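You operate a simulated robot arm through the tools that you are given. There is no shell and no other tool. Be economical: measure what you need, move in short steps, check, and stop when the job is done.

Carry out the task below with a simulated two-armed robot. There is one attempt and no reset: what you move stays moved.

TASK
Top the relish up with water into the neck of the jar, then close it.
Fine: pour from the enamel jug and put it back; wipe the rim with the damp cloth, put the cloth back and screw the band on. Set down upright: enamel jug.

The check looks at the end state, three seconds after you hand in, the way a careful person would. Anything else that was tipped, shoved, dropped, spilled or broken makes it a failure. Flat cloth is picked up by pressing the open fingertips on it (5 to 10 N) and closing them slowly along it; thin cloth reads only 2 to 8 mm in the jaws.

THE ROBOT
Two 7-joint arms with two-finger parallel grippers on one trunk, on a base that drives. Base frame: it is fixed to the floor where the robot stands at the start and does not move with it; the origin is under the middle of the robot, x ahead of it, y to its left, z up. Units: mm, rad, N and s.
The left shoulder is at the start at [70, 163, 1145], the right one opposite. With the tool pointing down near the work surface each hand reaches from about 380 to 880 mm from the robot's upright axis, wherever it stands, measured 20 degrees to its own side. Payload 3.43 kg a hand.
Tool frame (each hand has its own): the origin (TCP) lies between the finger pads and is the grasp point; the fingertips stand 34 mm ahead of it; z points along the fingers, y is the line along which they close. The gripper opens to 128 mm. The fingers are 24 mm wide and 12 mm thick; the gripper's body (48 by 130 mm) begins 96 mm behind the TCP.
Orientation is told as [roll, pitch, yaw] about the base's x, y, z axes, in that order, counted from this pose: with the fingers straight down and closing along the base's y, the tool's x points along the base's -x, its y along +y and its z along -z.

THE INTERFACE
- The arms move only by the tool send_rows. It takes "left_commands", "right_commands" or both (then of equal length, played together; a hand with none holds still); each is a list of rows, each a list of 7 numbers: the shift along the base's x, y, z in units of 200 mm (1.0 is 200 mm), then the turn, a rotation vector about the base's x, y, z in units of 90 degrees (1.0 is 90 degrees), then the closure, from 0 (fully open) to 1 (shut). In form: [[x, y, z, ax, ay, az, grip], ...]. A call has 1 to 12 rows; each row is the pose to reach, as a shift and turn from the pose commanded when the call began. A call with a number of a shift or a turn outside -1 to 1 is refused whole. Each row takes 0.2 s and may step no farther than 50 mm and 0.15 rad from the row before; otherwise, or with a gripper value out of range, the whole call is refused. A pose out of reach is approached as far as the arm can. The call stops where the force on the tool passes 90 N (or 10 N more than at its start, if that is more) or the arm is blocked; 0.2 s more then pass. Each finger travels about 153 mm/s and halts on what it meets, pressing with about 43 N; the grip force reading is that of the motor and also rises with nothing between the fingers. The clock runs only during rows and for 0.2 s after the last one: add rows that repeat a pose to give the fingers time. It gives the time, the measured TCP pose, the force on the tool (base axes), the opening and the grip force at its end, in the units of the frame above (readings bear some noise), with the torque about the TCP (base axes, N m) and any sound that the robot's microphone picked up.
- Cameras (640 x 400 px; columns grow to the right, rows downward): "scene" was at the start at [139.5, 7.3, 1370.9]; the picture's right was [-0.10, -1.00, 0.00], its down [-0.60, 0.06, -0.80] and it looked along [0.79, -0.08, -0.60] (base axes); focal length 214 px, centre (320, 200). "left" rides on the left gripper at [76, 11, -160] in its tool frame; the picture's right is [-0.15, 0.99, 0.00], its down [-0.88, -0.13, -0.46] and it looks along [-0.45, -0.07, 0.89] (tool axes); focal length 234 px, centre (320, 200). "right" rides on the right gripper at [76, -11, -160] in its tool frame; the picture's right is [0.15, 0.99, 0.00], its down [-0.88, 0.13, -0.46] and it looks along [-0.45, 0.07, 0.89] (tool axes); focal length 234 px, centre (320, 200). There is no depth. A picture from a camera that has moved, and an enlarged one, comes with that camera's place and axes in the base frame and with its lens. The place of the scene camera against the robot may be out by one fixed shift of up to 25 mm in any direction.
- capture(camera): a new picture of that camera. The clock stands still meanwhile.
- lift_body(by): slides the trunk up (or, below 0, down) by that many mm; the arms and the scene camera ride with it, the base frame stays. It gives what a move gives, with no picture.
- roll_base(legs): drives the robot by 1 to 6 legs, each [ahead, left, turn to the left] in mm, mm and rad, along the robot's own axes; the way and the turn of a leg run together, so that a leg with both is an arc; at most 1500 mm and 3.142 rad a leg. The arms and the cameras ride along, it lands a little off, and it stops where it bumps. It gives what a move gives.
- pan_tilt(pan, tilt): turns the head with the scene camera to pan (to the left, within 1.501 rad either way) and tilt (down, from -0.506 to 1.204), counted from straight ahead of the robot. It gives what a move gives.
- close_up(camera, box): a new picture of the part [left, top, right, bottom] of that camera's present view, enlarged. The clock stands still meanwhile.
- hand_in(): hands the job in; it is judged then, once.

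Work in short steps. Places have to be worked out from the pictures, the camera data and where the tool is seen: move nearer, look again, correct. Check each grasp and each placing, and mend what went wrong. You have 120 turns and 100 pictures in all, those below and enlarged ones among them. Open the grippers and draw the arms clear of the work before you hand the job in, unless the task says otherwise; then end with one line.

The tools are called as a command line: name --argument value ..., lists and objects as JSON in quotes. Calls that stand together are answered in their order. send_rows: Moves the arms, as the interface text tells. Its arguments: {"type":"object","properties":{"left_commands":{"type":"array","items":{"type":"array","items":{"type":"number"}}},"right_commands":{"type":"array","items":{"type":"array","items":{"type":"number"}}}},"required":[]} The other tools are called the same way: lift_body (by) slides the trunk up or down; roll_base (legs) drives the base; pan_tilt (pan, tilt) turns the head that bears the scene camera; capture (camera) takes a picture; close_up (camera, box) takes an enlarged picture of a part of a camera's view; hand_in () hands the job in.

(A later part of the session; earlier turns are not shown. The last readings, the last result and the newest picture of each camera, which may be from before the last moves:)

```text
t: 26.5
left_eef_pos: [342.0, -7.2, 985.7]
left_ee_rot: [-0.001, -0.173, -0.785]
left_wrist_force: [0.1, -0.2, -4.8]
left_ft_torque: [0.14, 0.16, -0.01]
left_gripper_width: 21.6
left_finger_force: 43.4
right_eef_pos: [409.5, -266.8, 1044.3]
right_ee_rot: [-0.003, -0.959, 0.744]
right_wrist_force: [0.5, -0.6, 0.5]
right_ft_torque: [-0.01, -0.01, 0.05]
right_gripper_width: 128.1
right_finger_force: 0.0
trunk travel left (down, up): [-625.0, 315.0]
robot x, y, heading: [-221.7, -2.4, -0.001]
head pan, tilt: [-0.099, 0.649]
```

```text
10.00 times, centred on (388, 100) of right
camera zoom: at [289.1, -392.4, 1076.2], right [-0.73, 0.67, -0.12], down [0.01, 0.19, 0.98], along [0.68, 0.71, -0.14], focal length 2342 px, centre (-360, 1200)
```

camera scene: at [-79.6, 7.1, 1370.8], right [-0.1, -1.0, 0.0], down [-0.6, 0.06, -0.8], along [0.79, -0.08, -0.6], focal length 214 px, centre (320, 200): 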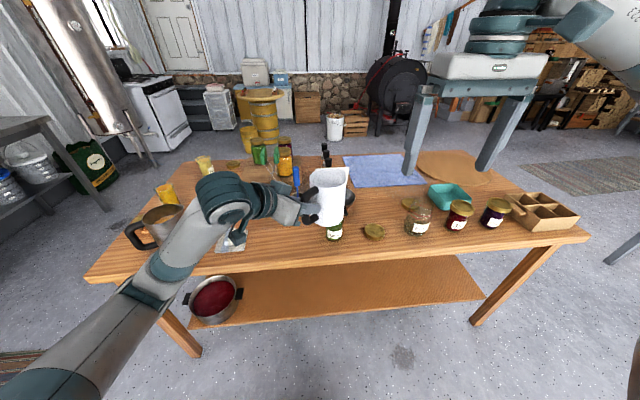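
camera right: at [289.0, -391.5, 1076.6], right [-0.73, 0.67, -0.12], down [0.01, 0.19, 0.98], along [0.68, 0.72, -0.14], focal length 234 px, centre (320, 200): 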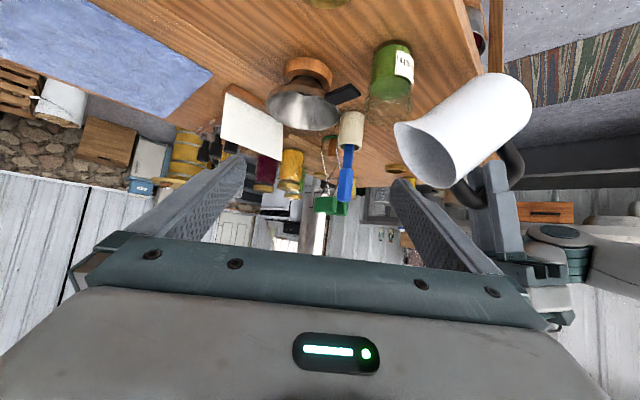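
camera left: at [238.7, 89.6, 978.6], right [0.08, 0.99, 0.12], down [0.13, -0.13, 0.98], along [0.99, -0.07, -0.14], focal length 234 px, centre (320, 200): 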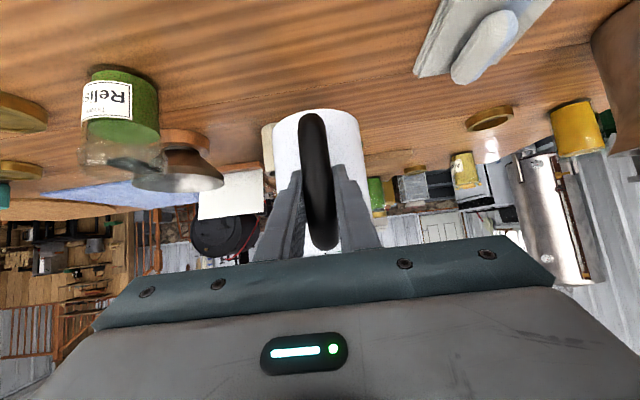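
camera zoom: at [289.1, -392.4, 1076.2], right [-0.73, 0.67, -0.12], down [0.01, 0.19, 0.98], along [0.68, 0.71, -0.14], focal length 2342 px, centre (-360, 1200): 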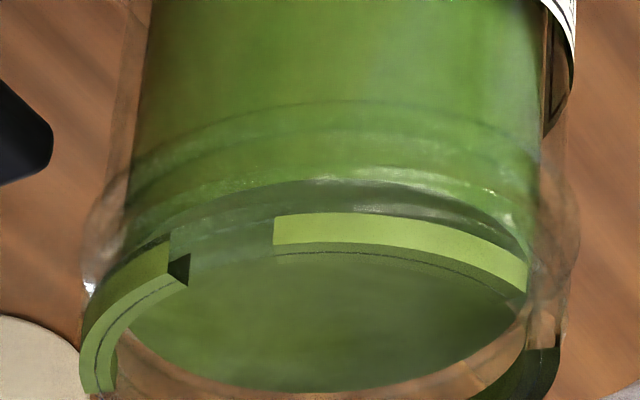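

Surface is now about 10 mm below the rim: good. Raising and righting the jug.

send_rows --left_commands '[[0, 0, 0.1, 0, 0, 0, 1], [0, 0, 0.2, 0, 0, 0, 1], [0.005, -0.01, 0.2, -0.05, -0.05, 0, 1], [0.01, -0.02, 0.2, -0.1, -0.1, 0, 1], [0.015, -0.03, 0.2, -0.15, -0.15, 0, 1], [0.02, -0.035, 0.2, -0.2, -0.2, 0, 1], [0.025, -0.04, 0.2, -0.25, -0.25, 0, 1], [0.03, -0.05, 0.2, -0.3, -0.3, 0, 1], [0.035, -0.055, 0.2, -0.354, -0.354, 0, 1], [0.035, -0.055, 0.2, -0.354, -0.354, 0, 1]]'

send_rows --left_commands '[[0.03, 0.03, 0, 0, 0, 0.05, 1], [0.06, 0.08, 0, 0, 0, 0.1, 1], [0.1, 0.14, 0, 0, 0, 0.17, 1], [0.15, 0.21, 0, 0, 0, 0.24, 1], [0.2, 0.29, 0, 0, 0, 0.31, 1], [0.25, 0.36, 0, 0, 0, 0.38, 1], [0.29, 0.43, 0, 0, 0, 0.44, 1], [0.33, 0.482, 0, 0, 0, 0.5, 1], [0.33, 0.482, 0, 0, 0, 0.5, 1]]'

capture --camera "scene"

```text
t: 28.7
left_eef_pos: [347.9, -18.1, 1025.5]
left_ee_rot: [-0.002, -0.961, -0.785]
left_wrist_force: [0.2, 0.7, -3.3]
left_ft_torque: [0.22, 0.22, -0.01]
left_gripper_width: 21.9
left_finger_force: 43.6
right_eef_pos: [409.6, -266.2, 1045.5]
right_ee_rot: [-0.004, -0.957, 0.744]
right_wrist_force: [0.4, 0.6, 0.0]
right_ft_torque: [0.03, 0.01, 0.04]
right_gripper_width: 128.0
right_finger_force: 0.0
trunk travel left (down, up): [-625.0, 315.0]
robot x, y, heading: [-224.9, -1.7, -0.003]
head pan, tilt: [-0.099, 0.649]
```

```text
t: 30.7
left_eef_pos: [413.1, 78.6, 1024.8]
left_ee_rot: [-0.001, -0.959, 0.0]
left_wrist_force: [0.0, 0.4, -4.5]
left_ft_torque: [0.0, 0.34, 0.0]
left_gripper_width: 21.7
left_finger_force: 43.4
right_eef_pos: [409.6, -266.2, 1045.9]
right_ee_rot: [-0.005, -0.96, 0.744]
right_wrist_force: [0.1, 0.8, -0.1]
right_ft_torque: [0.01, -0.01, -0.02]
right_gripper_width: 128.0
right_finger_force: 0.1
trunk travel left (down, up): [-625.0, 315.0]
robot x, y, heading: [-218.5, -0.8, 0.001]
head pan, tilt: [-0.099, 0.649]
```

```text
64 pictures are left
camera scene: at [-79.7, 7.3, 1370.8], right [-0.1, -1.0, 0.0], down [-0.6, 0.06, -0.8], along [0.79, -0.08, -0.6], focal length 214 px, centre (320, 200)
```

scene: 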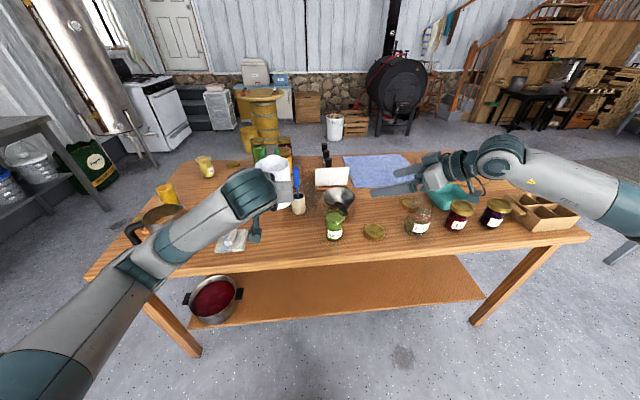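

Back above the jug's original place. Lowering it to the table, slowly at the end.

send_rows --left_commands '[[0, -0.003, -0.15, 0, 0, 0, 1], [0, -0.006, -0.3, 0, 0, 0, 1], [0, -0.006, -0.45, 0, 0, 0, 1], [0, -0.006, -0.56, 0, 0, 0, 1], [0, -0.006, -0.62, 0, 0, 0, 1], [0, -0.006, -0.65, 0, 0, 0, 1], [0, -0.006, -0.665, 0, 0, 0, 1], [0, -0.006, -0.677, 0, 0, 0, 1], [0, -0.006, -0.677, 0, 0, 0, 1]]'

capture --camera "left"

```text
t: 32.7
left_eef_pos: [413.4, 77.5, 891.5]
left_ee_rot: [0.0, -0.96, 0.0]
left_wrist_force: [0.7, -0.4, 2.2]
left_ft_torque: [-0.02, -0.59, 0.03]
left_gripper_width: 21.7
left_finger_force: 43.2
right_eef_pos: [408.3, -266.0, 1047.0]
right_ee_rot: [-0.004, -0.957, 0.745]
right_wrist_force: [-0.5, -0.5, -0.5]
right_ft_torque: [-0.02, 0.0, 0.01]
right_gripper_width: 128.2
right_finger_force: 0.0
trunk travel left (down, up): [-625.0, 315.0]
robot x, y, heading: [-218.7, -0.2, 0.001]
head pan, tilt: [-0.099, 0.649]
```

```text
63 pictures are left
camera left: at [238.8, 88.9, 920.3], right [0.08, 0.99, 0.12], down [0.13, -0.13, 0.98], along [0.99, -0.07, -0.14], focal length 234 px, centre (320, 200)
```

left: 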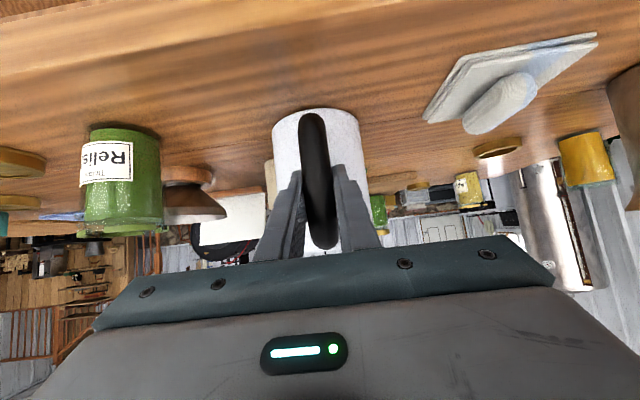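

Jug is in contact with the table (+2 N). Opening the fingers and backing straight out.

send_rows --left_commands '[[0, 0, 0, 0, 0, 0, 0.75], [0, 0, 0, 0, 0, 0, 0.6], [0, 0, 0, 0, 0, 0, 0.5], [-0.08, 0, 0.06, 0, 0, 0, 0.5], [-0.2, 0, 0.15, 0, 0, 0, 0.5], [-0.35, 0, 0.28, 0, 0, 0, 0.5], [-0.45, 0, 0.45, 0, 0, 0, 0.5], [-0.45, 0.05, 0.65, 0, 0, 0, 0.5], [-0.45, 0.1, 0.7, 0, 0, 0, 0.5]]'

capture --camera "left"

close_up --camera "scene" --box '[200, 150, 400, 275]'

```text
t: 34.5
left_eef_pos: [338.7, 153.4, 979.9]
left_ee_rot: [0.299, -0.946, -0.157]
left_wrist_force: [-1.0, 0.5, 0.1]
left_ft_torque: [0.01, 0.02, 0.0]
left_gripper_width: 64.2
left_finger_force: 0.2
left hand out of reach, approached as far as the arm can: row 8, 9
right_eef_pos: [410.6, -263.4, 1046.2]
right_ee_rot: [-0.004, -0.956, 0.748]
right_wrist_force: [1.1, 0.2, 0.2]
right_ft_torque: [-0.01, 0.03, -0.03]
right_gripper_width: 128.2
right_finger_force: 0.0
trunk travel left (down, up): [-625.0, 315.0]
robot x, y, heading: [-221.7, 1.0, -0.004]
head pan, tilt: [-0.099, 0.649]
stopped in row 9 (left hand): the arm was blocked; the commanded pose is now the measured one
```

```text
62 pictures are left
camera left: at [165.1, 145.6, 1010.2], right [0.0, 0.96, 0.29], down [0.15, -0.29, 0.95], along [0.99, 0.05, -0.14], focal length 234 px, centre (320, 200)
```

left: 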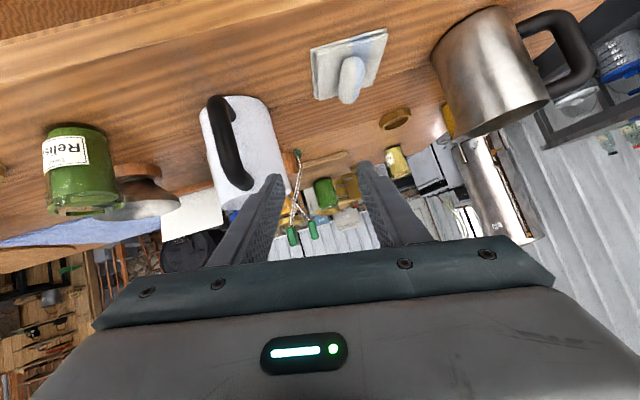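

```text
3.20 times, centred on (300, 212) of scene
camera zoom: at [-79.1, 8.7, 1370.8], right [-0.1, -1.0, 0.0], down [-0.6, 0.06, -0.8], along [0.79, -0.08, -0.6], focal length 686 px, centre (384, 160)
```

zoom: 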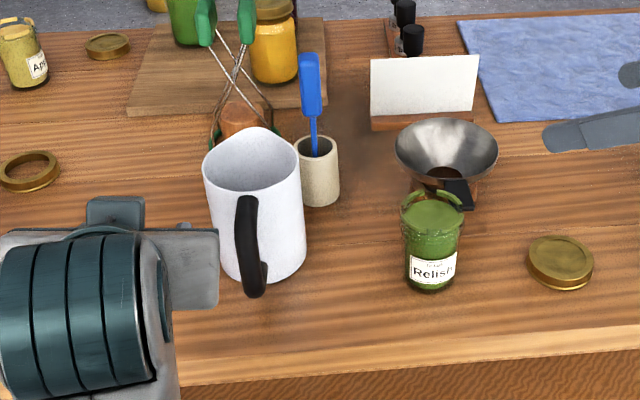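

The jug stands upright in place and the jar is full, with smear arcs on the rim. Next, the grey damp cloth near (450,245): I'll bring the left hand above it, straight down.

send_rows --left_commands '[[0.05, 0.05, 0.05, -0.016, 0.076, 0, 0.3], [0.12, 0.11, 0.08, -0.032, 0.152, 0, 0.3], [0.19, 0.17, 0.1, -0.048, 0.228, 0, 0.3], [0.26, 0.23, 0.1, -0.064, 0.304, 0.001, 0.3], [0.33, 0.29, 0.1, -0.08, 0.38, 0.001, 0.3], [0.4, 0.35, 0.1, -0.096, 0.456, 0.001, 0.3], [0.48, 0.41, 0.1, -0.112, 0.532, 0.002, 0.3], [0.5, 0.458, 0.1, -0.1286, 0.609, 0.002, 0.3], [0.5, 0.458, 0.1, -0.1286, 0.609, 0.002, 0.3]]'

capture --camera "left"

```text
t: 35.0
left_eef_pos: [367.6, 231.8, 968.6]
left_ee_rot: [0.415, -0.779, -0.157]
left_wrist_force: [0.2, 0.1, -1.1]
left_ft_torque: [-0.02, -0.01, 0.02]
left_gripper_width: 89.6
left_finger_force: 0.0
left hand out of reach, approached as far as the arm can: row 1, 2
right_eef_pos: [410.3, -264.0, 1045.5]
right_ee_rot: [-0.005, -0.955, 0.748]
right_wrist_force: [1.1, 0.5, 0.3]
right_ft_torque: [0.0, 0.01, 0.0]
right_gripper_width: 127.9
right_finger_force: 0.3
trunk travel left (down, up): [-625.0, 315.0]
robot x, y, heading: [-222.4, -2.4, 0.004]
head pan, tilt: [-0.099, 0.649]
stopped in row 2 (left hand): the arm was blocked; the commanded pose is now the measured one
```

```text
60 pictures are left
camera left: at [201.3, 202.9, 1022.9], right [-0.03, 0.92, 0.39], down [0.32, -0.36, 0.88], along [0.95, 0.15, -0.28], focal length 234 px, centre (320, 200)
```

left: 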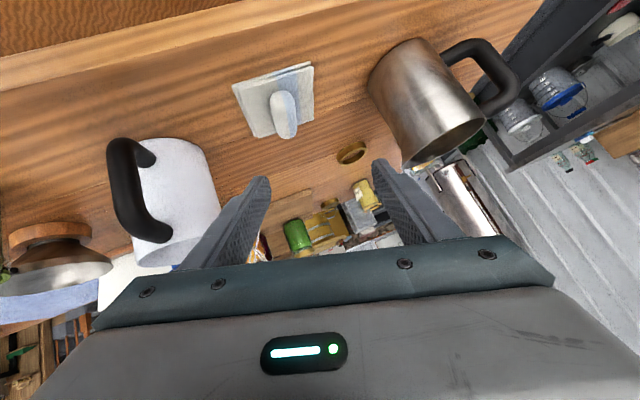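

The arm was at a folded limit and shifted itself to (368,232,969); nothing is touched. I'll move forward/up out of the limit first, then straighten the tool.

send_rows --left_commands '[[0.08, 0.01, 0.05, -0.01, 0.03, 0, 0.3], [0.16, 0.02, 0.1, -0.03, 0.08, 0, 0.3], [0.22, 0.03, 0.12, -0.057, 0.14, -0.002, 0.3], [0.27, 0.04, 0.12, -0.085, 0.21, -0.004, 0.3], [0.3, 0.05, 0.12, -0.115, 0.285, -0.005, 0.3], [0.34, 0.06, 0.12, -0.147, 0.36, -0.006, 0.3], [0.37, 0.065, 0.12, -0.18, 0.435, -0.008, 0.3], [0.4, 0.065, 0.12, -0.2115, 0.507, -0.009, 0.3], [0.4, 0.065, 0.12, -0.2115, 0.507, -0.009, 0.3]]'

capture --camera "left"

```text
t: 37.0
left_eef_pos: [497.2, 282.7, 990.4]
left_ee_rot: [0.0, 0.001, 0.0]
left_wrist_force: [-0.1, -0.2, 0.2]
left_ft_torque: [-0.01, -0.01, 0.0]
left_gripper_width: 89.5
left_finger_force: 0.1
left hand out of reach, approached as far as the arm can: row 3, 4, 5, 6, 7, 8, 9
right_eef_pos: [408.0, -264.3, 1047.2]
right_ee_rot: [-0.006, -0.959, 0.748]
right_wrist_force: [-0.3, 0.5, 0.0]
right_ft_torque: [0.06, 0.01, 0.03]
right_gripper_width: 127.7
right_finger_force: 0.0
trunk travel left (down, up): [-625.0, 315.0]
robot x, y, heading: [-219.1, -0.9, -0.002]
head pan, tilt: [-0.099, 0.649]
```

```text
59 pictures are left
camera left: at [422.0, 294.2, 1150.3], right [0.15, 0.99, 0.0], down [0.88, -0.13, 0.45], along [0.45, -0.07, -0.89], focal length 234 px, centre (320, 200)
```

left: 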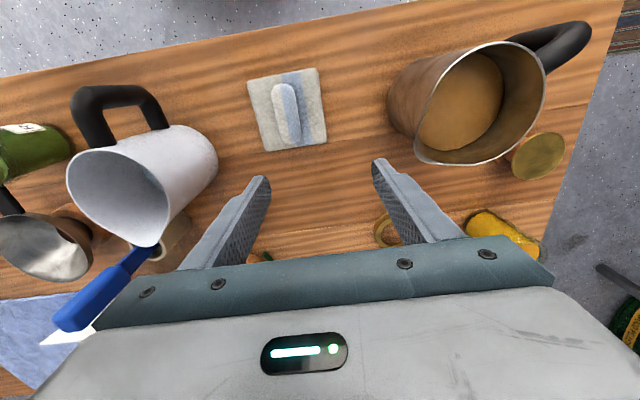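

Tool is now pointing down, but the arm lags its target (reads (497,283)). I'll try rising a little to free it and see where it settles.

send_rows --left_commands '[[0, 0, 0.15, 0, 0, 0, 0.3], [0, 0, 0.3, 0, 0, 0, 0.3], [0, 0, 0.3, 0, 0, 0, 0.3]]'

capture --camera "scene"

```text
t: 37.8
left_eef_pos: [500.0, 284.0, 1049.5]
left_ee_rot: [0.001, 0.001, 0.0]
left_wrist_force: [0.7, -0.4, 0.8]
left_ft_torque: [0.01, 0.01, 0.03]
left_gripper_width: 89.7
left_finger_force: 0.1
right_eef_pos: [409.2, -264.7, 1045.7]
right_ee_rot: [-0.004, -0.96, 0.744]
right_wrist_force: [0.4, 0.1, -0.4]
right_ft_torque: [0.01, 0.0, 0.0]
right_gripper_width: 127.9
right_finger_force: 0.0
trunk travel left (down, up): [-625.0, 315.0]
robot x, y, heading: [-217.7, -1.3, -0.003]
head pan, tilt: [-0.099, 0.649]
```

```text
58 pictures are left
camera scene: at [-79.8, 7.3, 1370.8], right [-0.1, -1.0, 0.0], down [-0.6, 0.06, -0.8], along [0.79, -0.08, -0.6], focal length 214 px, centre (320, 200)
```

scene: 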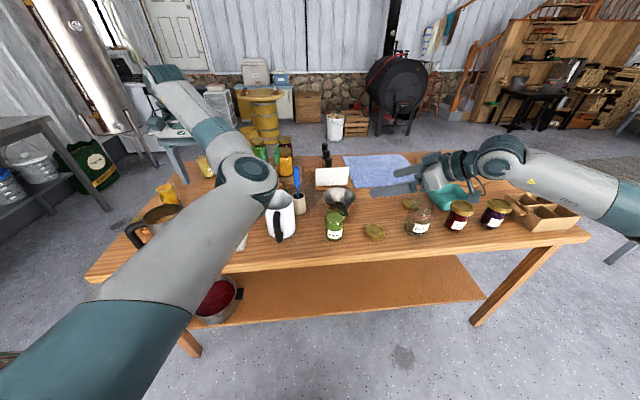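

The commanded pose now matches (500,284,1050). I'll move toward a spot above the cloth at (450,245,1030) and see if the arm follows.

send_rows --left_commands '[[-0.06, -0.05, 0, 0, 0, 0, 0.3], [-0.12, -0.1, 0, 0, 0, 0, 0.3], [-0.18, -0.15, 0, 0, 0, 0, 0.3], [-0.25, -0.195, 0, 0, 0, 0, 0.3], [-0.25, -0.195, 0, 0, 0, 0, 0.3]]'

```text
t: 39.0
left_eef_pos: [497.9, 284.4, 1049.5]
left_ee_rot: [0.0, 0.0, 0.0]
left_wrist_force: [-0.2, -0.2, -0.6]
left_ft_torque: [0.0, 0.01, -0.01]
left_gripper_width: 89.7
left_finger_force: 0.0
left hand out of reach, approached as far as the arm can: row 1, 2, 3, 4, 5
right_eef_pos: [408.2, -264.8, 1045.8]
right_ee_rot: [-0.005, -0.96, 0.747]
right_wrist_force: [-1.4, -0.3, 0.4]
right_ft_torque: [0.0, -0.02, 0.02]
right_gripper_width: 128.1
right_finger_force: 0.1
trunk travel left (down, up): [-625.0, 315.0]
robot x, y, heading: [-222.5, 0.8, 0.005]
head pan, tilt: [-0.099, 0.649]
```

This arm configuration is stuck at a joint limit inward. I'll raise and extend the arm forward to unfold it, then come back.

send_rows --left_commands '[[0, 0, 0.2, 0, 0, 0, 0.3], [0.05, 0, 0.4, 0, 0, 0, 0.3], [0.15, 0, 0.6, 0, 0, 0, 0.3], [0.3, 0, 0.75, 0, 0, 0, 0.3], [0.5, 0, 0.8, 0, 0, 0, 0.3], [0.7, 0, 0.85, 0, 0, 0, 0.3], [0.7, 0, 0.85, 0, 0, 0, 0.3]]'

capture --camera "scene"

```text
t: 40.6
left_eef_pos: [559.8, 278.2, 1198.0]
left_ee_rot: [0.0, 0.001, 0.001]
left_wrist_force: [0.3, -0.1, -0.8]
left_ft_torque: [-0.02, 0.0, 0.03]
left_gripper_width: 89.4
left_finger_force: 0.0
left hand out of reach, approached as far as the arm can: row 5, 6, 7
right_eef_pos: [409.5, -262.2, 1046.3]
right_ee_rot: [-0.007, -0.956, 0.749]
right_wrist_force: [0.0, 0.2, -0.3]
right_ft_torque: [-0.04, 0.01, -0.01]
right_gripper_width: 128.1
right_finger_force: 0.1
trunk travel left (down, up): [-625.0, 315.0]
robot x, y, heading: [-220.4, -0.2, 0.001]
head pan, tilt: [-0.099, 0.649]
```

```text
57 pictures are left
camera scene: at [-80.7, 8.9, 1371.0], right [-0.1, -1.0, 0.0], down [-0.6, 0.06, -0.8], along [0.79, -0.08, -0.6], focal length 214 px, centre (320, 200)
```

scene: 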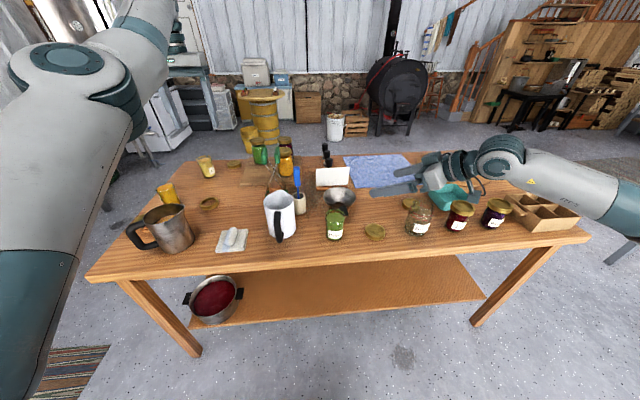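

All items on the table are undisturbed. Trying to bring the hand back in to its starting stance (383,194,1200).

send_rows --left_commands '[[-0.15, -0.07, 0, 0, 0, 0, 0.3], [-0.3, -0.14, 0, 0, 0, 0, 0.3], [-0.45, -0.21, 0, 0, 0, 0, 0.3], [-0.6, -0.28, 0, 0, 0, 0, 0.3], [-0.75, -0.35, 0, 0, 0, 0, 0.3], [-0.88, -0.41, 0, 0, 0, 0, 0.3], [-0.88, -0.41, 0, 0, 0, 0, 0.3]]'

```text
t: 42.2
left_eef_pos: [500.8, 248.0, 1198.6]
left_ee_rot: [0.001, 0.001, -0.001]
left_wrist_force: [0.0, -0.6, -0.7]
left_ft_torque: [-0.01, -0.02, -0.03]
left_gripper_width: 89.6
left_finger_force: 0.1
left hand out of reach, approached as far as the arm can: row 3, 4, 5, 6, 7
right_eef_pos: [408.4, -264.7, 1045.9]
right_ee_rot: [-0.006, -0.959, 0.748]
right_wrist_force: [0.4, -0.1, -0.1]
right_ft_torque: [-0.06, 0.01, 0.02]
right_gripper_width: 128.1
right_finger_force: 0.0
trunk travel left (down, up): [-625.0, 315.0]
robot x, y, heading: [-216.4, 3.7, 0.001]
head pan, tilt: [-0.099, 0.649]
```

Still in the awkward branch. I'll try straightening the arm fully forward (tool pitched ahead) and retracting, to let the elbow re-choose.

send_rows --left_commands '[[0.05, -0.02, 0.02, 0, -0.09, 0, 0.3], [0.15, -0.05, 0.05, 0, -0.18, 0, 0.3], [0.3, -0.1, 0.05, 0, -0.27, 0, 0.3], [0.45, -0.15, 0.05, 0, -0.36, 0, 0.3], [0.6, -0.2, 0.05, 0, -0.45, 0, 0.3], [0.75, -0.25, 0.05, 0, -0.54, 0, 0.3], [0.9, -0.3, 0.05, 0, -0.63, 0, 0.3], [1.0, -0.35, 0.05, 0, -0.72, 0, 0.3], [1.0, -0.4, 0.05, 0, -0.81, 0, 0.3], [1.0, -0.4, 0.05, 0, -0.9, 0, 0.3], [1.0, -0.4, 0.05, 0, -0.9, 0, 0.3]]'

capture --camera "scene"

```text
t: 44.6
left_eef_pos: [700.3, 167.7, 1209.0]
left_ee_rot: [0.002, -1.415, -0.001]
left_wrist_force: [-0.2, 0.5, 0.1]
left_ft_torque: [-0.01, 0.01, 0.0]
left_gripper_width: 89.6
left_finger_force: 0.1
left hand out of reach, approached as far as the arm can: row 1, 2
right_eef_pos: [408.3, -265.5, 1046.5]
right_ee_rot: [-0.005, -0.959, 0.747]
right_wrist_force: [0.2, -0.2, 0.2]
right_ft_torque: [0.01, -0.02, -0.01]
right_gripper_width: 127.7
right_finger_force: 0.1
trunk travel left (down, up): [-625.0, 315.0]
robot x, y, heading: [-219.0, -2.9, -0.006]
head pan, tilt: [-0.099, 0.649]
```

```text
56 pictures are left
camera scene: at [-80.7, 6.8, 1370.9], right [-0.1, -1.0, 0.0], down [-0.6, 0.06, -0.8], along [0.79, -0.08, -0.6], focal length 214 px, centre (320, 200)
```

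scene: 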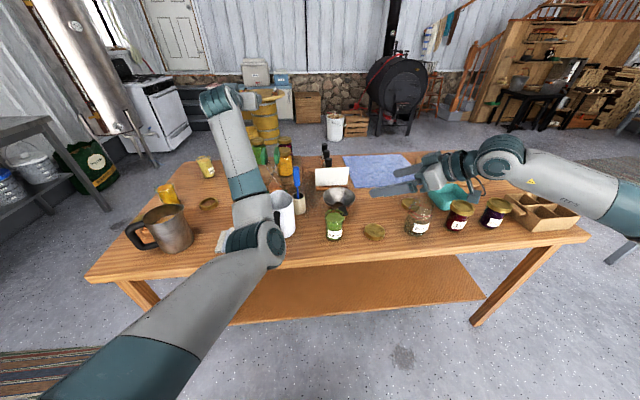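

Elbow is bent downward now. Extending further until straight, then raising.

send_rows --left_commands '[[0.2, 0, 0.1, 0, 0, 0, 0.3], [0.4, 0, 0.2, 0, 0, 0, 0.3], [0.6, 0, 0.3, 0, 0, 0, 0.3], [0.8, 0, 0.4, 0, 0, 0, 0.3], [1.0, 0, 0.5, 0, 0, 0, 0.3], [1.0, 0, 0.5, 0, 0, 0, 0.3]]'

capture --camera "scene"

```text
t: 46.0
left_eef_pos: [827.7, 169.2, 1276.8]
left_ee_rot: [-0.002, -1.416, 0.003]
left_wrist_force: [0.5, -0.3, 1.1]
left_ft_torque: [0.0, 0.02, -0.02]
left_gripper_width: 89.9
left_finger_force: 0.1
left hand out of reach, approached as far as the arm can: row 4, 5, 6
right_eef_pos: [406.7, -263.9, 1046.6]
right_ee_rot: [-0.007, -0.959, 0.748]
right_wrist_force: [-0.9, 0.5, 0.6]
right_ft_torque: [-0.01, -0.01, -0.01]
right_gripper_width: 128.1
right_finger_force: 0.1
trunk travel left (down, up): [-625.0, 315.0]
robot x, y, heading: [-222.9, 1.1, -0.0]
head pan, tilt: [-0.099, 0.649]
```

```text
55 pictures are left
camera scene: at [-82.2, 7.7, 1371.2], right [-0.1, -1.0, 0.0], down [-0.6, 0.06, -0.8], along [0.79, -0.08, -0.6], focal length 214 px, centre (320, 200)
```

scene: 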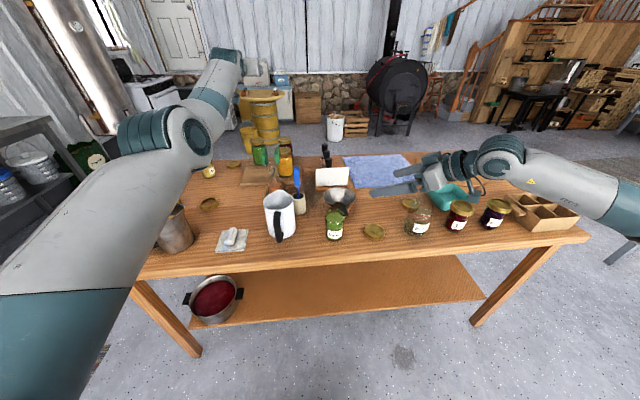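

Now the elbow has come to the outside. I'll retract while turning the tool back down.

send_rows --left_commands '[[-0.15, 0.02, 0, 0, 0.09, 0, 0.3], [-0.3, 0.04, 0, 0, 0.18, 0, 0.3], [-0.45, 0.06, 0, 0, 0.27, 0, 0.3], [-0.6, 0.08, 0, 0, 0.36, 0, 0.3], [-0.75, 0.1, 0, 0, 0.45, 0, 0.3], [-0.85, 0.12, 0, 0, 0.54, 0, 0.3], [-0.95, 0.14, 0, 0, 0.63, 0, 0.3], [-1.0, 0.16, 0, 0, 0.72, 0, 0.3], [-1.0, 0.18, 0, 0, 0.81, 0, 0.3], [-1.0, 0.18, 0, 0, 0.9, 0, 0.3], [-1.0, 0.18, 0, 0, 0.9, 0, 0.3]]'

send_rows --left_commands '[[-0.15, 0, 0, 0, 0, 0, 0.3], [-0.3, 0, -0.05, 0, 0, 0, 0.3], [-0.45, 0, -0.15, 0, 0, 0, 0.3], [-0.6, 0, -0.25, 0, 0, 0, 0.3], [-0.75, 0, -0.35, 0, 0, 0, 0.3], [-0.85, 0, -0.4, 0, 0, 0, 0.3], [-0.85, 0, -0.4, 0, 0, 0, 0.3]]'

capture --camera "scene"

```text
t: 48.4
left_eef_pos: [544.9, 200.6, 1246.9]
left_ee_rot: [-0.001, -0.041, 0.0]
left_wrist_force: [0.7, 0.9, 0.5]
left_ft_torque: [0.03, -0.01, -0.03]
left_gripper_width: 89.6
left_finger_force: 0.2
left hand out of reach, approached as far as the arm can: row 7, 8, 9, 10, 11
right_eef_pos: [409.0, -265.0, 1047.0]
right_ee_rot: [-0.004, -0.957, 0.746]
right_wrist_force: [-0.4, 1.2, 0.0]
right_ft_torque: [0.01, 0.01, 0.02]
right_gripper_width: 128.0
right_finger_force: 0.1
trunk travel left (down, up): [-625.0, 315.0]
robot x, y, heading: [-223.1, -1.9, 0.0]
head pan, tilt: [-0.099, 0.649]
```

```text
t: 50.0
left_eef_pos: [545.5, 195.1, 1229.4]
left_ee_rot: [0.001, 0.004, -0.001]
left_wrist_force: [0.2, 0.0, 0.2]
left_ft_torque: [0.01, 0.0, -0.01]
left_gripper_width: 89.7
left_finger_force: 0.1
left hand out of reach, approached as far as the arm can: row 1, 2, 3, 4, 5, 6, 7
right_eef_pos: [408.9, -265.0, 1046.6]
right_ee_rot: [-0.007, -0.957, 0.746]
right_wrist_force: [0.0, 1.1, -0.2]
right_ft_torque: [0.01, 0.0, 0.0]
right_gripper_width: 128.3
right_finger_force: 0.0
trunk travel left (down, up): [-625.0, 315.0]
robot x, y, heading: [-219.9, 3.6, -0.001]
head pan, tilt: [-0.099, 0.649]
```

```text
54 pictures are left
camera scene: at [-80.2, 6.7, 1370.9], right [-0.1, -1.0, 0.0], down [-0.6, 0.06, -0.8], along [0.79, -0.08, -0.6], focal length 214 px, centre (320, 200)
```

scene: 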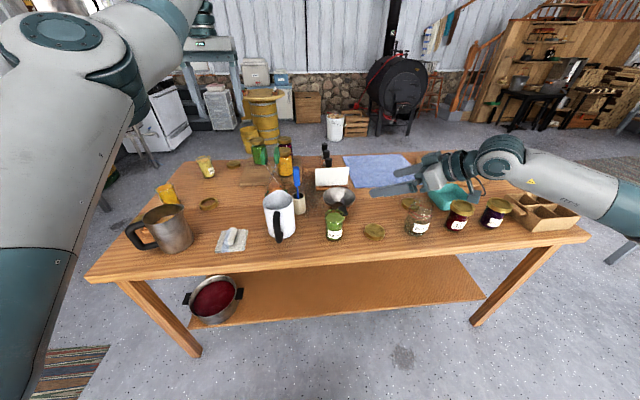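

Let me test whether the inward limit relaxes lower down: descend to z≈1060 over empty space and then move in.

send_rows --left_commands '[[0, 0.05, -0.2, 0, 0, 0, 0.3], [0, 0.1, -0.4, 0, 0, 0, 0.3], [0, 0.15, -0.6, 0, 0, 0, 0.3], [0, 0.2, -0.8, 0, 0, 0, 0.3], [-0.1, 0.2, -0.85, 0, 0, 0, 0.3], [-0.2, 0.2, -0.85, 0, 0, 0, 0.3], [-0.3, 0.2, -0.85, 0, 0, 0, 0.3], [-0.4, 0.2, -0.85, 0, 0, 0, 0.3], [-0.5, 0.2, -0.85, 0, 0, 0, 0.3]]'

capture --camera "scene"

```text
t: 52.0
left_eef_pos: [596.8, 237.2, 1082.5]
left_ee_rot: [0.001, 0.001, 0.001]
left_wrist_force: [0.2, -0.6, -0.2]
left_ft_torque: [-0.03, 0.0, 0.0]
left_gripper_width: 89.8
left_finger_force: 0.2
left hand out of reach, approached as far as the arm can: row 1, 2, 3, 4, 5, 6, 7, 8, 9
right_eef_pos: [408.9, -263.3, 1045.4]
right_ee_rot: [-0.005, -0.957, 0.749]
right_wrist_force: [-0.7, 0.6, 0.0]
right_ft_torque: [0.0, 0.0, 0.01]
right_gripper_width: 127.8
right_finger_force: 0.1
trunk travel left (down, up): [-625.0, 315.0]
robot x, y, heading: [-223.5, 2.5, 0.007]
head pan, tilt: [-0.099, 0.649]
```

```text
53 pictures are left
camera scene: at [-80.5, 7.3, 1370.9], right [-0.1, -1.0, 0.0], down [-0.6, 0.06, -0.8], along [0.79, -0.08, -0.6], focal length 214 px, centre (320, 200)
```

scene: 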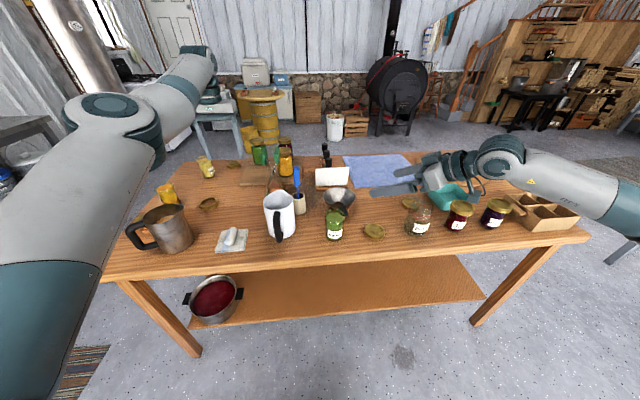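

The inner limit seems tied to the wrist branch. I'll test: pitch the tool forward 55° again and retract toward (420,150,1080), where the arm was comfortable earlier.

send_rows --left_commands '[[0, 0, 0.05, 0, -0.08, 0, 0.3], [0, 0, 0.1, 0, -0.16, 0, 0.3], [0, -0.03, 0.1, 0, -0.24, 0, 0.3], [0, -0.06, 0.1, 0, -0.32, 0, 0.3], [-0.1, -0.1, 0.1, 0, -0.4, 0, 0.3], [-0.25, -0.15, 0.1, 0, -0.48, 0, 0.3], [-0.4, -0.2, 0.1, 0, -0.55, 0, 0.3], [-0.55, -0.25, 0.1, 0, -0.61, 0, 0.3], [-0.7, -0.3, 0.1, 0, -0.61, 0, 0.3], [-0.8, -0.35, 0.1, 0, -0.61, 0, 0.3], [-0.88, -0.4, 0.1, 0, -0.61, 0, 0.3], [-0.88, -0.4, 0.1, 0, -0.61, 0, 0.3]]'

capture --camera "scene"

```text
t: 54.6
left_eef_pos: [764.5, 73.4, 1206.6]
left_ee_rot: [-0.001, -0.956, 0.002]
left_wrist_force: [0.3, 0.6, -0.4]
left_ft_torque: [-0.01, -0.04, -0.01]
left_gripper_width: 89.5
left_finger_force: 0.1
left hand out of reach, approached as far as the arm can: row 1, 2, 3, 4, 5, 6, 7, 8, 9, 10, 11, 12
right_eef_pos: [408.1, -263.9, 1046.0]
right_ee_rot: [-0.006, -0.956, 0.747]
right_wrist_force: [0.0, 0.6, 0.3]
right_ft_torque: [-0.05, 0.01, -0.01]
right_gripper_width: 128.1
right_finger_force: 0.1
trunk travel left (down, up): [-625.0, 315.0]
robot x, y, heading: [-221.6, -1.3, -0.002]
head pan, tilt: [-0.099, 0.649]
```

```text
52 pictures are left
camera scene: at [-79.9, 8.3, 1370.8], right [-0.1, -1.0, 0.0], down [-0.6, 0.06, -0.8], along [0.79, -0.08, -0.6], focal length 214 px, centre (320, 200)
```

scene: 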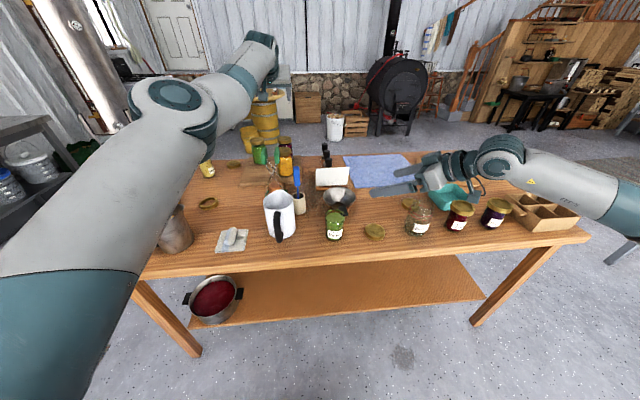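

The elbow is on the low side while the tool bends down, so the wrist is at its limit. I'll bend the tool upward (natural for this elbow) and then roll the hand about the forward axis so the elbow swings over the top.

send_rows --left_commands '[[-0.05, 0.05, 0, 0, -0.09, 0, 0.3], [-0.1, 0.1, 0.05, 0, -0.18, 0, 0.3], [-0.15, 0.15, 0.1, 0, -0.27, 0, 0.3], [-0.2, 0.2, 0.15, 0, -0.36, 0, 0.3], [-0.25, 0.25, 0.2, 0, -0.45, 0, 0.3], [-0.3, 0.3, 0.25, 0, -0.54, 0, 0.3], [-0.35, 0.35, 0.25, 0, -0.63, 0, 0.3], [-0.4, 0.4, 0.25, 0, -0.68, 0, 0.3], [-0.4, 0.4, 0.25, 0, -0.68, 0, 0.3]]'

send_rows --left_commands '[[0, 0, 0, 0.09, 0, 0, 0.3], [0, 0, 0, 0.18, 0, 0, 0.3], [0, 0, 0, 0.27, 0, 0, 0.3], [0, 0, 0, 0.36, 0, 0, 0.3], [0, 0, 0, 0.45, 0, 0, 0.3], [0, 0, 0, 0.54, 0, 0, 0.3], [0, 0, 0, 0.63, 0, 0, 0.3], [0, 0, 0, 0.72, 0, 0, 0.3], [0, 0, 0, 0.81, 0, 0, 0.3], [0, 0, 0, 0.9, 0, 0, 0.3], [0, 0, 0, 0.99, 0, 0, 0.3]]'

capture --camera "scene"

```text
t: 56.6
left_eef_pos: [823.3, 155.9, 1256.1]
left_ee_rot: [-3.14, -1.115, 3.142]
left_wrist_force: [-0.4, -0.9, 0.4]
left_ft_torque: [0.0, 0.0, 0.01]
left_gripper_width: 89.5
left_finger_force: 0.1
left hand out of reach, approached as far as the arm can: row 1, 2, 3, 4, 5, 6, 7, 8, 9
right_eef_pos: [408.6, -264.9, 1045.5]
right_ee_rot: [-0.005, -0.959, 0.745]
right_wrist_force: [0.0, 0.1, 0.2]
right_ft_torque: [-0.02, 0.01, -0.03]
right_gripper_width: 128.1
right_finger_force: 0.1
trunk travel left (down, up): [-625.0, 315.0]
robot x, y, heading: [-218.1, -1.5, 0.003]
head pan, tilt: [-0.099, 0.649]
```

```text
t: 59.0
left_eef_pos: [818.1, 154.1, 1253.2]
left_ee_rot: [1.576, -0.012, -2.025]
left_wrist_force: [0.1, 0.5, -0.3]
left_ft_torque: [0.01, -0.03, 0.0]
left_gripper_width: 89.7
left_finger_force: 0.0
left hand out of reach, approached as far as the arm can: row 2, 3, 4, 5, 6, 11
right_eef_pos: [407.8, -266.0, 1047.3]
right_ee_rot: [-0.006, -0.958, 0.746]
right_wrist_force: [0.2, 0.0, -0.2]
right_ft_torque: [0.02, 0.01, 0.02]
right_gripper_width: 128.1
right_finger_force: 0.1
trunk travel left (down, up): [-625.0, 315.0]
robot x, y, heading: [-220.7, 1.0, -0.0]
head pan, tilt: [-0.099, 0.649]
```

```text
51 pictures are left
camera scene: at [-80.7, 6.9, 1370.9], right [-0.1, -1.0, 0.0], down [-0.6, 0.06, -0.8], along [0.79, -0.08, -0.6], focal length 214 px, centre (320, 200)
```

scene: 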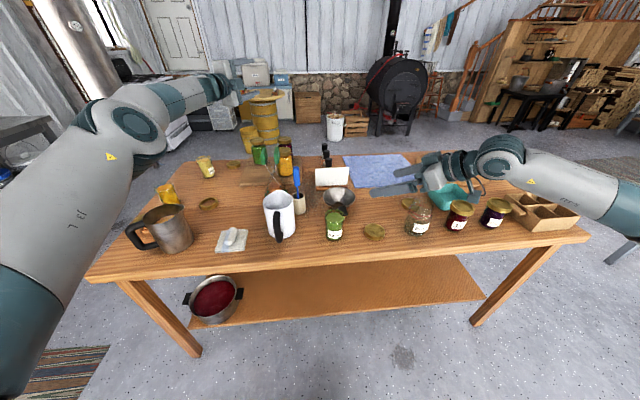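

The elbow is swinging over as hoped. Continuing the roll another 90°.

send_rows --left_commands '[[-0.02, 0, 0, 0.09, 0, 0, 0.3], [-0.05, 0, 0, 0.18, 0, 0, 0.3], [-0.1, 0, 0, 0.27, 0, 0, 0.3], [-0.15, 0, 0, 0.36, 0, 0, 0.3], [-0.2, 0, 0, 0.45, 0, 0, 0.3], [-0.25, 0, 0, 0.54, 0, 0, 0.3], [-0.3, 0, 0, 0.63, 0, 0, 0.3], [-0.35, 0, 0, 0.72, 0, 0, 0.3], [-0.4, 0, 0, 0.81, 0, 0, 0.3], [-0.4, 0, 0, 0.9, 0, 0, 0.3], [-0.4, 0, 0, 0.99, 0, 0, 0.3]]'

capture --camera "scene"

```text
t: 61.4
left_eef_pos: [738.2, 155.3, 1252.2]
left_ee_rot: [0.065, 1.114, -3.083]
left_wrist_force: [0.6, 0.6, -0.1]
left_ft_torque: [-0.01, 0.0, -0.01]
left_gripper_width: 89.4
left_finger_force: 0.0
left hand out of reach, approached as far as the arm can: row 2, 3, 4, 5, 6, 7, 8
right_eef_pos: [409.0, -266.3, 1046.4]
right_ee_rot: [-0.006, -0.958, 0.746]
right_wrist_force: [-0.1, -0.3, 0.1]
right_ft_torque: [-0.01, 0.02, -0.03]
right_gripper_width: 128.2
right_finger_force: 0.1
trunk travel left (down, up): [-625.0, 315.0]
robot x, y, heading: [-218.0, -1.0, 0.002]
head pan, tilt: [-0.099, 0.649]
```

```text
50 pictures are left
camera scene: at [-80.6, 6.7, 1370.9], right [-0.1, -1.0, 0.0], down [-0.6, 0.06, -0.8], along [0.79, -0.08, -0.6], focal length 214 px, centre (320, 200)
```

scene: 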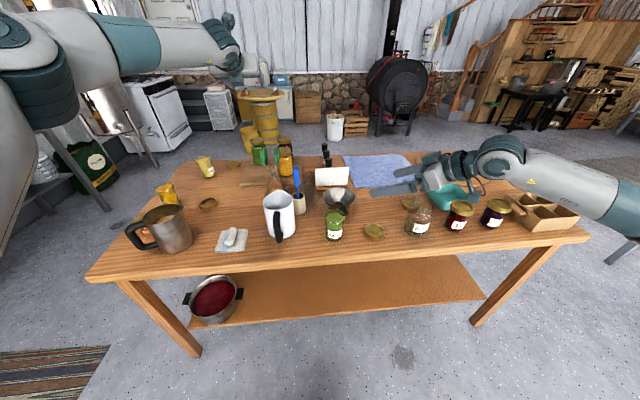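

Elbow is up now. Turning the tool down and retracting to test reach.

send_rows --left_commands '[[-0.15, 0.02, -0.03, 0, 0.08, 0, 0.3], [-0.3, 0.04, -0.06, 0, 0.16, 0, 0.3], [-0.45, 0.06, -0.09, 0, 0.24, 0, 0.3], [-0.6, 0.08, -0.12, 0, 0.32, 0, 0.3], [-0.75, 0.1, -0.15, 0, 0.4, 0, 0.3], [-0.9, 0.15, -0.18, 0, 0.48, 0, 0.3], [-1.0, 0.2, -0.2, 0, 0.56, 0, 0.3], [-1.0, 0.25, -0.22, 0, 0.64, 0, 0.3], [-1.0, 0.3, -0.25, 0, 0.709, 0, 0.3], [-1.0, 0.3, -0.25, 0, 0.709, 0, 0.3]]'

send_rows --left_commands '[[-0.05, 0, -0.05, 0, 0, -0.08, 0.3], [-0.1, 0, -0.1, 0, 0, -0.16, 0.3], [-0.15, 0.03, -0.15, 0, 0, -0.24, 0.3], [-0.2, 0.06, -0.2, 0, 0, -0.32, 0.3], [-0.25, 0.1, -0.25, 0, 0, -0.4, 0.3], [-0.3, 0.1, -0.3, 0, 0, -0.48, 0.3]]'

```text
t: 63.6
left_eef_pos: [538.0, 216.0, 1203.7]
left_ee_rot: [0.016, -0.001, -3.114]
left_wrist_force: [-0.2, -0.3, 0.4]
left_ft_torque: [0.01, -0.01, 0.0]
left_gripper_width: 89.8
left_finger_force: 0.1
right_eef_pos: [407.4, -264.4, 1047.7]
right_ee_rot: [-0.008, -0.959, 0.747]
right_wrist_force: [0.0, 0.6, -0.3]
right_ft_torque: [0.03, -0.01, -0.01]
right_gripper_width: 128.0
right_finger_force: 0.1
trunk travel left (down, up): [-625.0, 315.0]
robot x, y, heading: [-219.6, 0.6, -0.003]
head pan, tilt: [-0.099, 0.649]
```

```text
t: 65.0
left_eef_pos: [478.2, 236.2, 1141.7]
left_ee_rot: [0.015, 0.003, 2.415]
left_wrist_force: [-0.5, -0.2, 0.6]
left_ft_torque: [0.0, 0.0, 0.01]
left_gripper_width: 89.8
left_finger_force: 0.1
right_eef_pos: [407.9, -263.1, 1045.9]
right_ee_rot: [-0.006, -0.958, 0.746]
right_wrist_force: [-1.0, 0.2, -0.6]
right_ft_torque: [0.0, 0.0, -0.01]
right_gripper_width: 127.7
right_finger_force: 0.1
trunk travel left (down, up): [-625.0, 315.0]
robot x, y, heading: [-218.1, -1.9, -0.001]
head pan, tilt: [-0.099, 0.649]
```

The arm is in its healthy branch again. Unrolling the yaw the rest of the way to zero above the cloth.

send_rows --left_commands '[[0, 0, 0, 0, 0, -0.09, 0.3], [0, 0, 0, 0, 0, -0.18, 0.3], [0, 0, 0, 0, 0, -0.27, 0.3], [0, 0, 0, 0, 0, -0.36, 0.3], [0, 0, 0, 0, 0, -0.45, 0.3], [0, 0, 0, 0, 0, -0.54, 0.3], [0, 0, 0, 0, 0, -0.63, 0.3], [0, 0, 0, 0, 0, -0.72, 0.3], [0, 0, 0, 0, 0, -0.8, 0.3]]'

send_rows --left_commands '[[-0.01, 0, -0.05, 0, 0, -0.09, 0.3], [-0.03, 0, -0.1, 0, 0, -0.18, 0.3], [-0.05, 0, -0.15, 0, 0, -0.27, 0.3], [-0.07, 0, -0.2, 0, 0, -0.36, 0.3], [-0.09, 0, -0.25, 0, 0, -0.45, 0.3], [-0.1, 0, -0.3, 0, 0, -0.54, 0.3], [-0.12, 0, -0.35, 0, 0, -0.63, 0.3], [-0.14, 0.02, -0.4, 0, 0, -0.72, 0.3], [-0.14, 0.04, -0.4, 0, 0, -0.737, 0.3], [-0.14, 0.04, -0.4, 0, 0, -0.737, 0.3]]'

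capture --camera "left"

```text
t: 67.0
left_eef_pos: [477.5, 234.4, 1142.7]
left_ee_rot: [0.015, 0.001, 1.156]
left_wrist_force: [0.3, -0.5, 0.3]
left_ft_torque: [0.02, -0.02, 0.03]
left_gripper_width: 89.4
left_finger_force: 0.0
right_eef_pos: [408.4, -265.3, 1046.3]
right_ee_rot: [-0.004, -0.957, 0.748]
right_wrist_force: [0.4, -0.7, -0.4]
right_ft_torque: [-0.02, 0.01, 0.02]
right_gripper_width: 128.1
right_finger_force: 0.0
trunk travel left (down, up): [-625.0, 315.0]
robot x, y, heading: [-221.8, -2.5, -0.001]
head pan, tilt: [-0.099, 0.649]
```

```text
t: 69.2
left_eef_pos: [450.4, 242.3, 1061.8]
left_ee_rot: [0.014, 0.002, 0.002]
left_wrist_force: [0.0, 0.1, 1.0]
left_ft_torque: [-0.03, 0.0, -0.01]
left_gripper_width: 89.6
left_finger_force: 0.0
right_eef_pos: [408.3, -265.4, 1046.3]
right_ee_rot: [-0.004, -0.959, 0.747]
right_wrist_force: [0.2, 0.5, -0.1]
right_ft_torque: [0.03, 0.01, -0.04]
right_gripper_width: 127.7
right_finger_force: 0.1
trunk travel left (down, up): [-625.0, 315.0]
robot x, y, heading: [-217.0, 1.2, -0.001]
head pan, tilt: [-0.099, 0.649]
```

```text
49 pictures are left
camera left: at [373.9, 252.7, 1222.2], right [0.15, 0.99, 0.01], down [0.88, -0.14, 0.45], along [0.45, -0.05, -0.89], focal length 234 px, centre (320, 200)
```

left: 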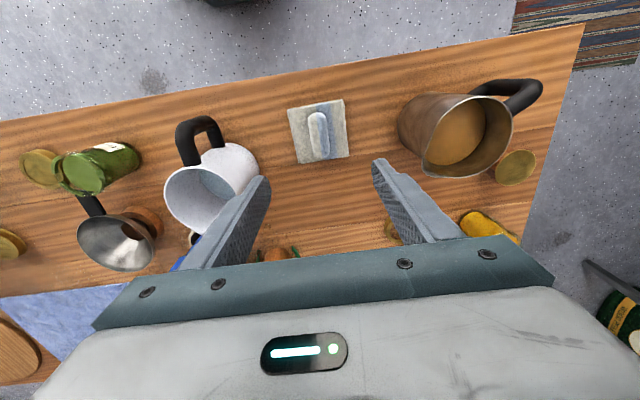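

Fully recovered. The cloth's raised ridge lies along x at about (452,247). Descending above it with a 60 mm opening to look closer.

send_rows --left_commands '[[0.005, 0.01, -0.2, 0, 0, 0, 0.45], [0.01, 0.02, -0.4, 0, 0, 0, 0.5], [0.01, 0.025, -0.6, -0.009, 0, 0, 0.55], [0.01, 0.025, -0.8, -0.009, 0, 0, 0.55], [0.01, 0.025, -0.8, -0.009, 0, 0, 0.55]]'

capture --camera "left"

close_up --camera "scene" --box '[190, 205, 270, 255]'

```text
t: 70.4
left_eef_pos: [449.5, 248.7, 903.2]
left_ee_rot: [0.002, 0.0, 0.001]
left_wrist_force: [0.3, -0.4, -0.7]
left_ft_torque: [0.03, -0.02, -0.03]
left_gripper_width: 57.6
left_finger_force: 0.1
right_eef_pos: [407.6, -265.6, 1046.7]
right_ee_rot: [-0.005, -0.958, 0.746]
right_wrist_force: [0.2, -0.4, 0.2]
right_ft_torque: [-0.03, 0.02, -0.01]
right_gripper_width: 128.1
right_finger_force: 0.0
trunk travel left (down, up): [-625.0, 315.0]
robot x, y, heading: [-219.9, 2.5, -0.001]
head pan, tilt: [-0.099, 0.649]
```

```text
48 pictures are left
camera left: at [374.3, 259.7, 1062.0], right [0.15, 0.99, 0.0], down [0.88, -0.13, 0.46], along [0.45, -0.07, -0.89], focal length 234 px, centre (320, 200)
```

left: 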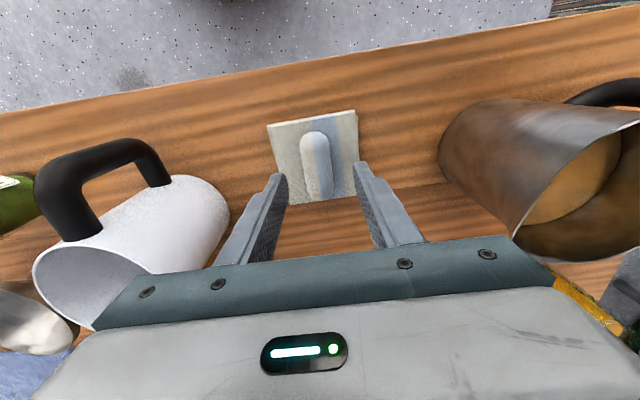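

```text
8.00 times, centred on (230, 230) of scene
camera zoom: at [-80.8, 7.0, 1371.0], right [-0.1, -1.0, 0.0], down [-0.6, 0.06, -0.8], along [0.79, -0.08, -0.6], focal length 1716 px, centre (1040, -40)
```

zoom: 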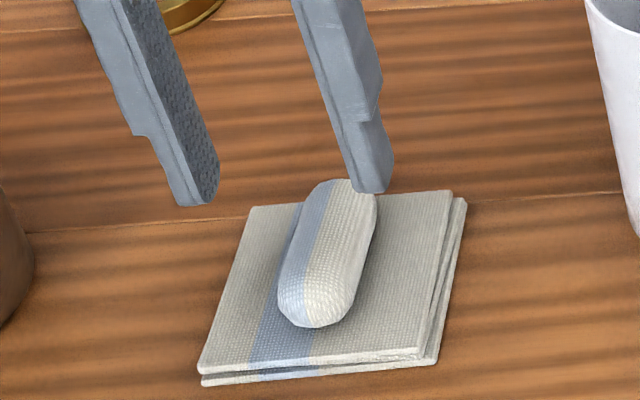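

The cloth is a folded pad with a rolled ridge about 22 mm wide at (454,244). Descending so the fingertips straddle the ridge, just above the pad.

send_rows --left_commands '[[0.01, -0.01, -0.1, 0, 0, 0, 0.55], [0.022, -0.02, -0.18, 0, 0, 0, 0.55], [0.022, -0.02, -0.24, 0, 0, 0, 0.55], [0.022, -0.02, -0.28, 0, 0, 0, 0.55], [0.022, -0.02, -0.28, 0, 0, 0, 0.7], [0.022, -0.02, -0.28, 0, 0, 0, 0.85], [0.022, -0.02, -0.28, 0, 0, 0, 1.0], [0.022, -0.02, -0.28, 0, 0, 0, 1.0], [0.022, -0.02, -0.28, 0, 0, 0, 1.0]]'

close_up --camera "scene" --box '[190, 205, 270, 255]'

```text
t: 72.4
left_eef_pos: [456.1, 244.4, 846.7]
left_ee_rot: [0.002, 0.002, 0.002]
left_wrist_force: [0.9, 0.5, -0.1]
left_ft_torque: [-0.01, -0.04, 0.01]
left_gripper_width: 28.8
left_finger_force: 43.8
right_eef_pos: [408.4, -265.4, 1046.1]
right_ee_rot: [-0.004, -0.957, 0.748]
right_wrist_force: [-0.1, 0.0, -0.3]
right_ft_torque: [0.0, 0.0, 0.04]
right_gripper_width: 128.1
right_finger_force: 0.2
trunk travel left (down, up): [-625.0, 315.0]
robot x, y, heading: [-220.2, 0.4, 0.001]
head pan, tilt: [-0.099, 0.649]
```

```text
8.00 times, centred on (230, 230) of scene
camera zoom: at [-80.3, 7.3, 1370.9], right [-0.1, -1.0, 0.0], down [-0.6, 0.06, -0.8], along [0.79, -0.08, -0.6], focal length 1716 px, centre (1040, -40)
```

zoom: 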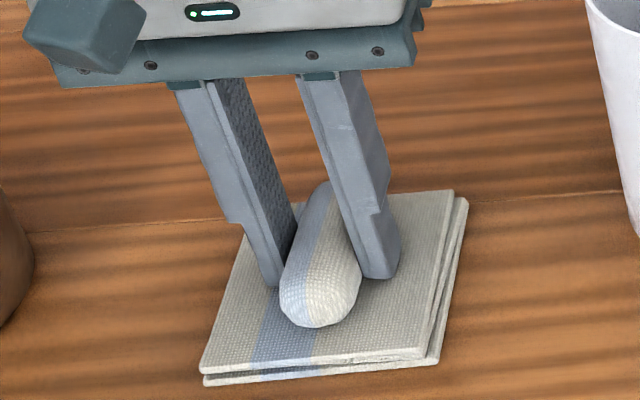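

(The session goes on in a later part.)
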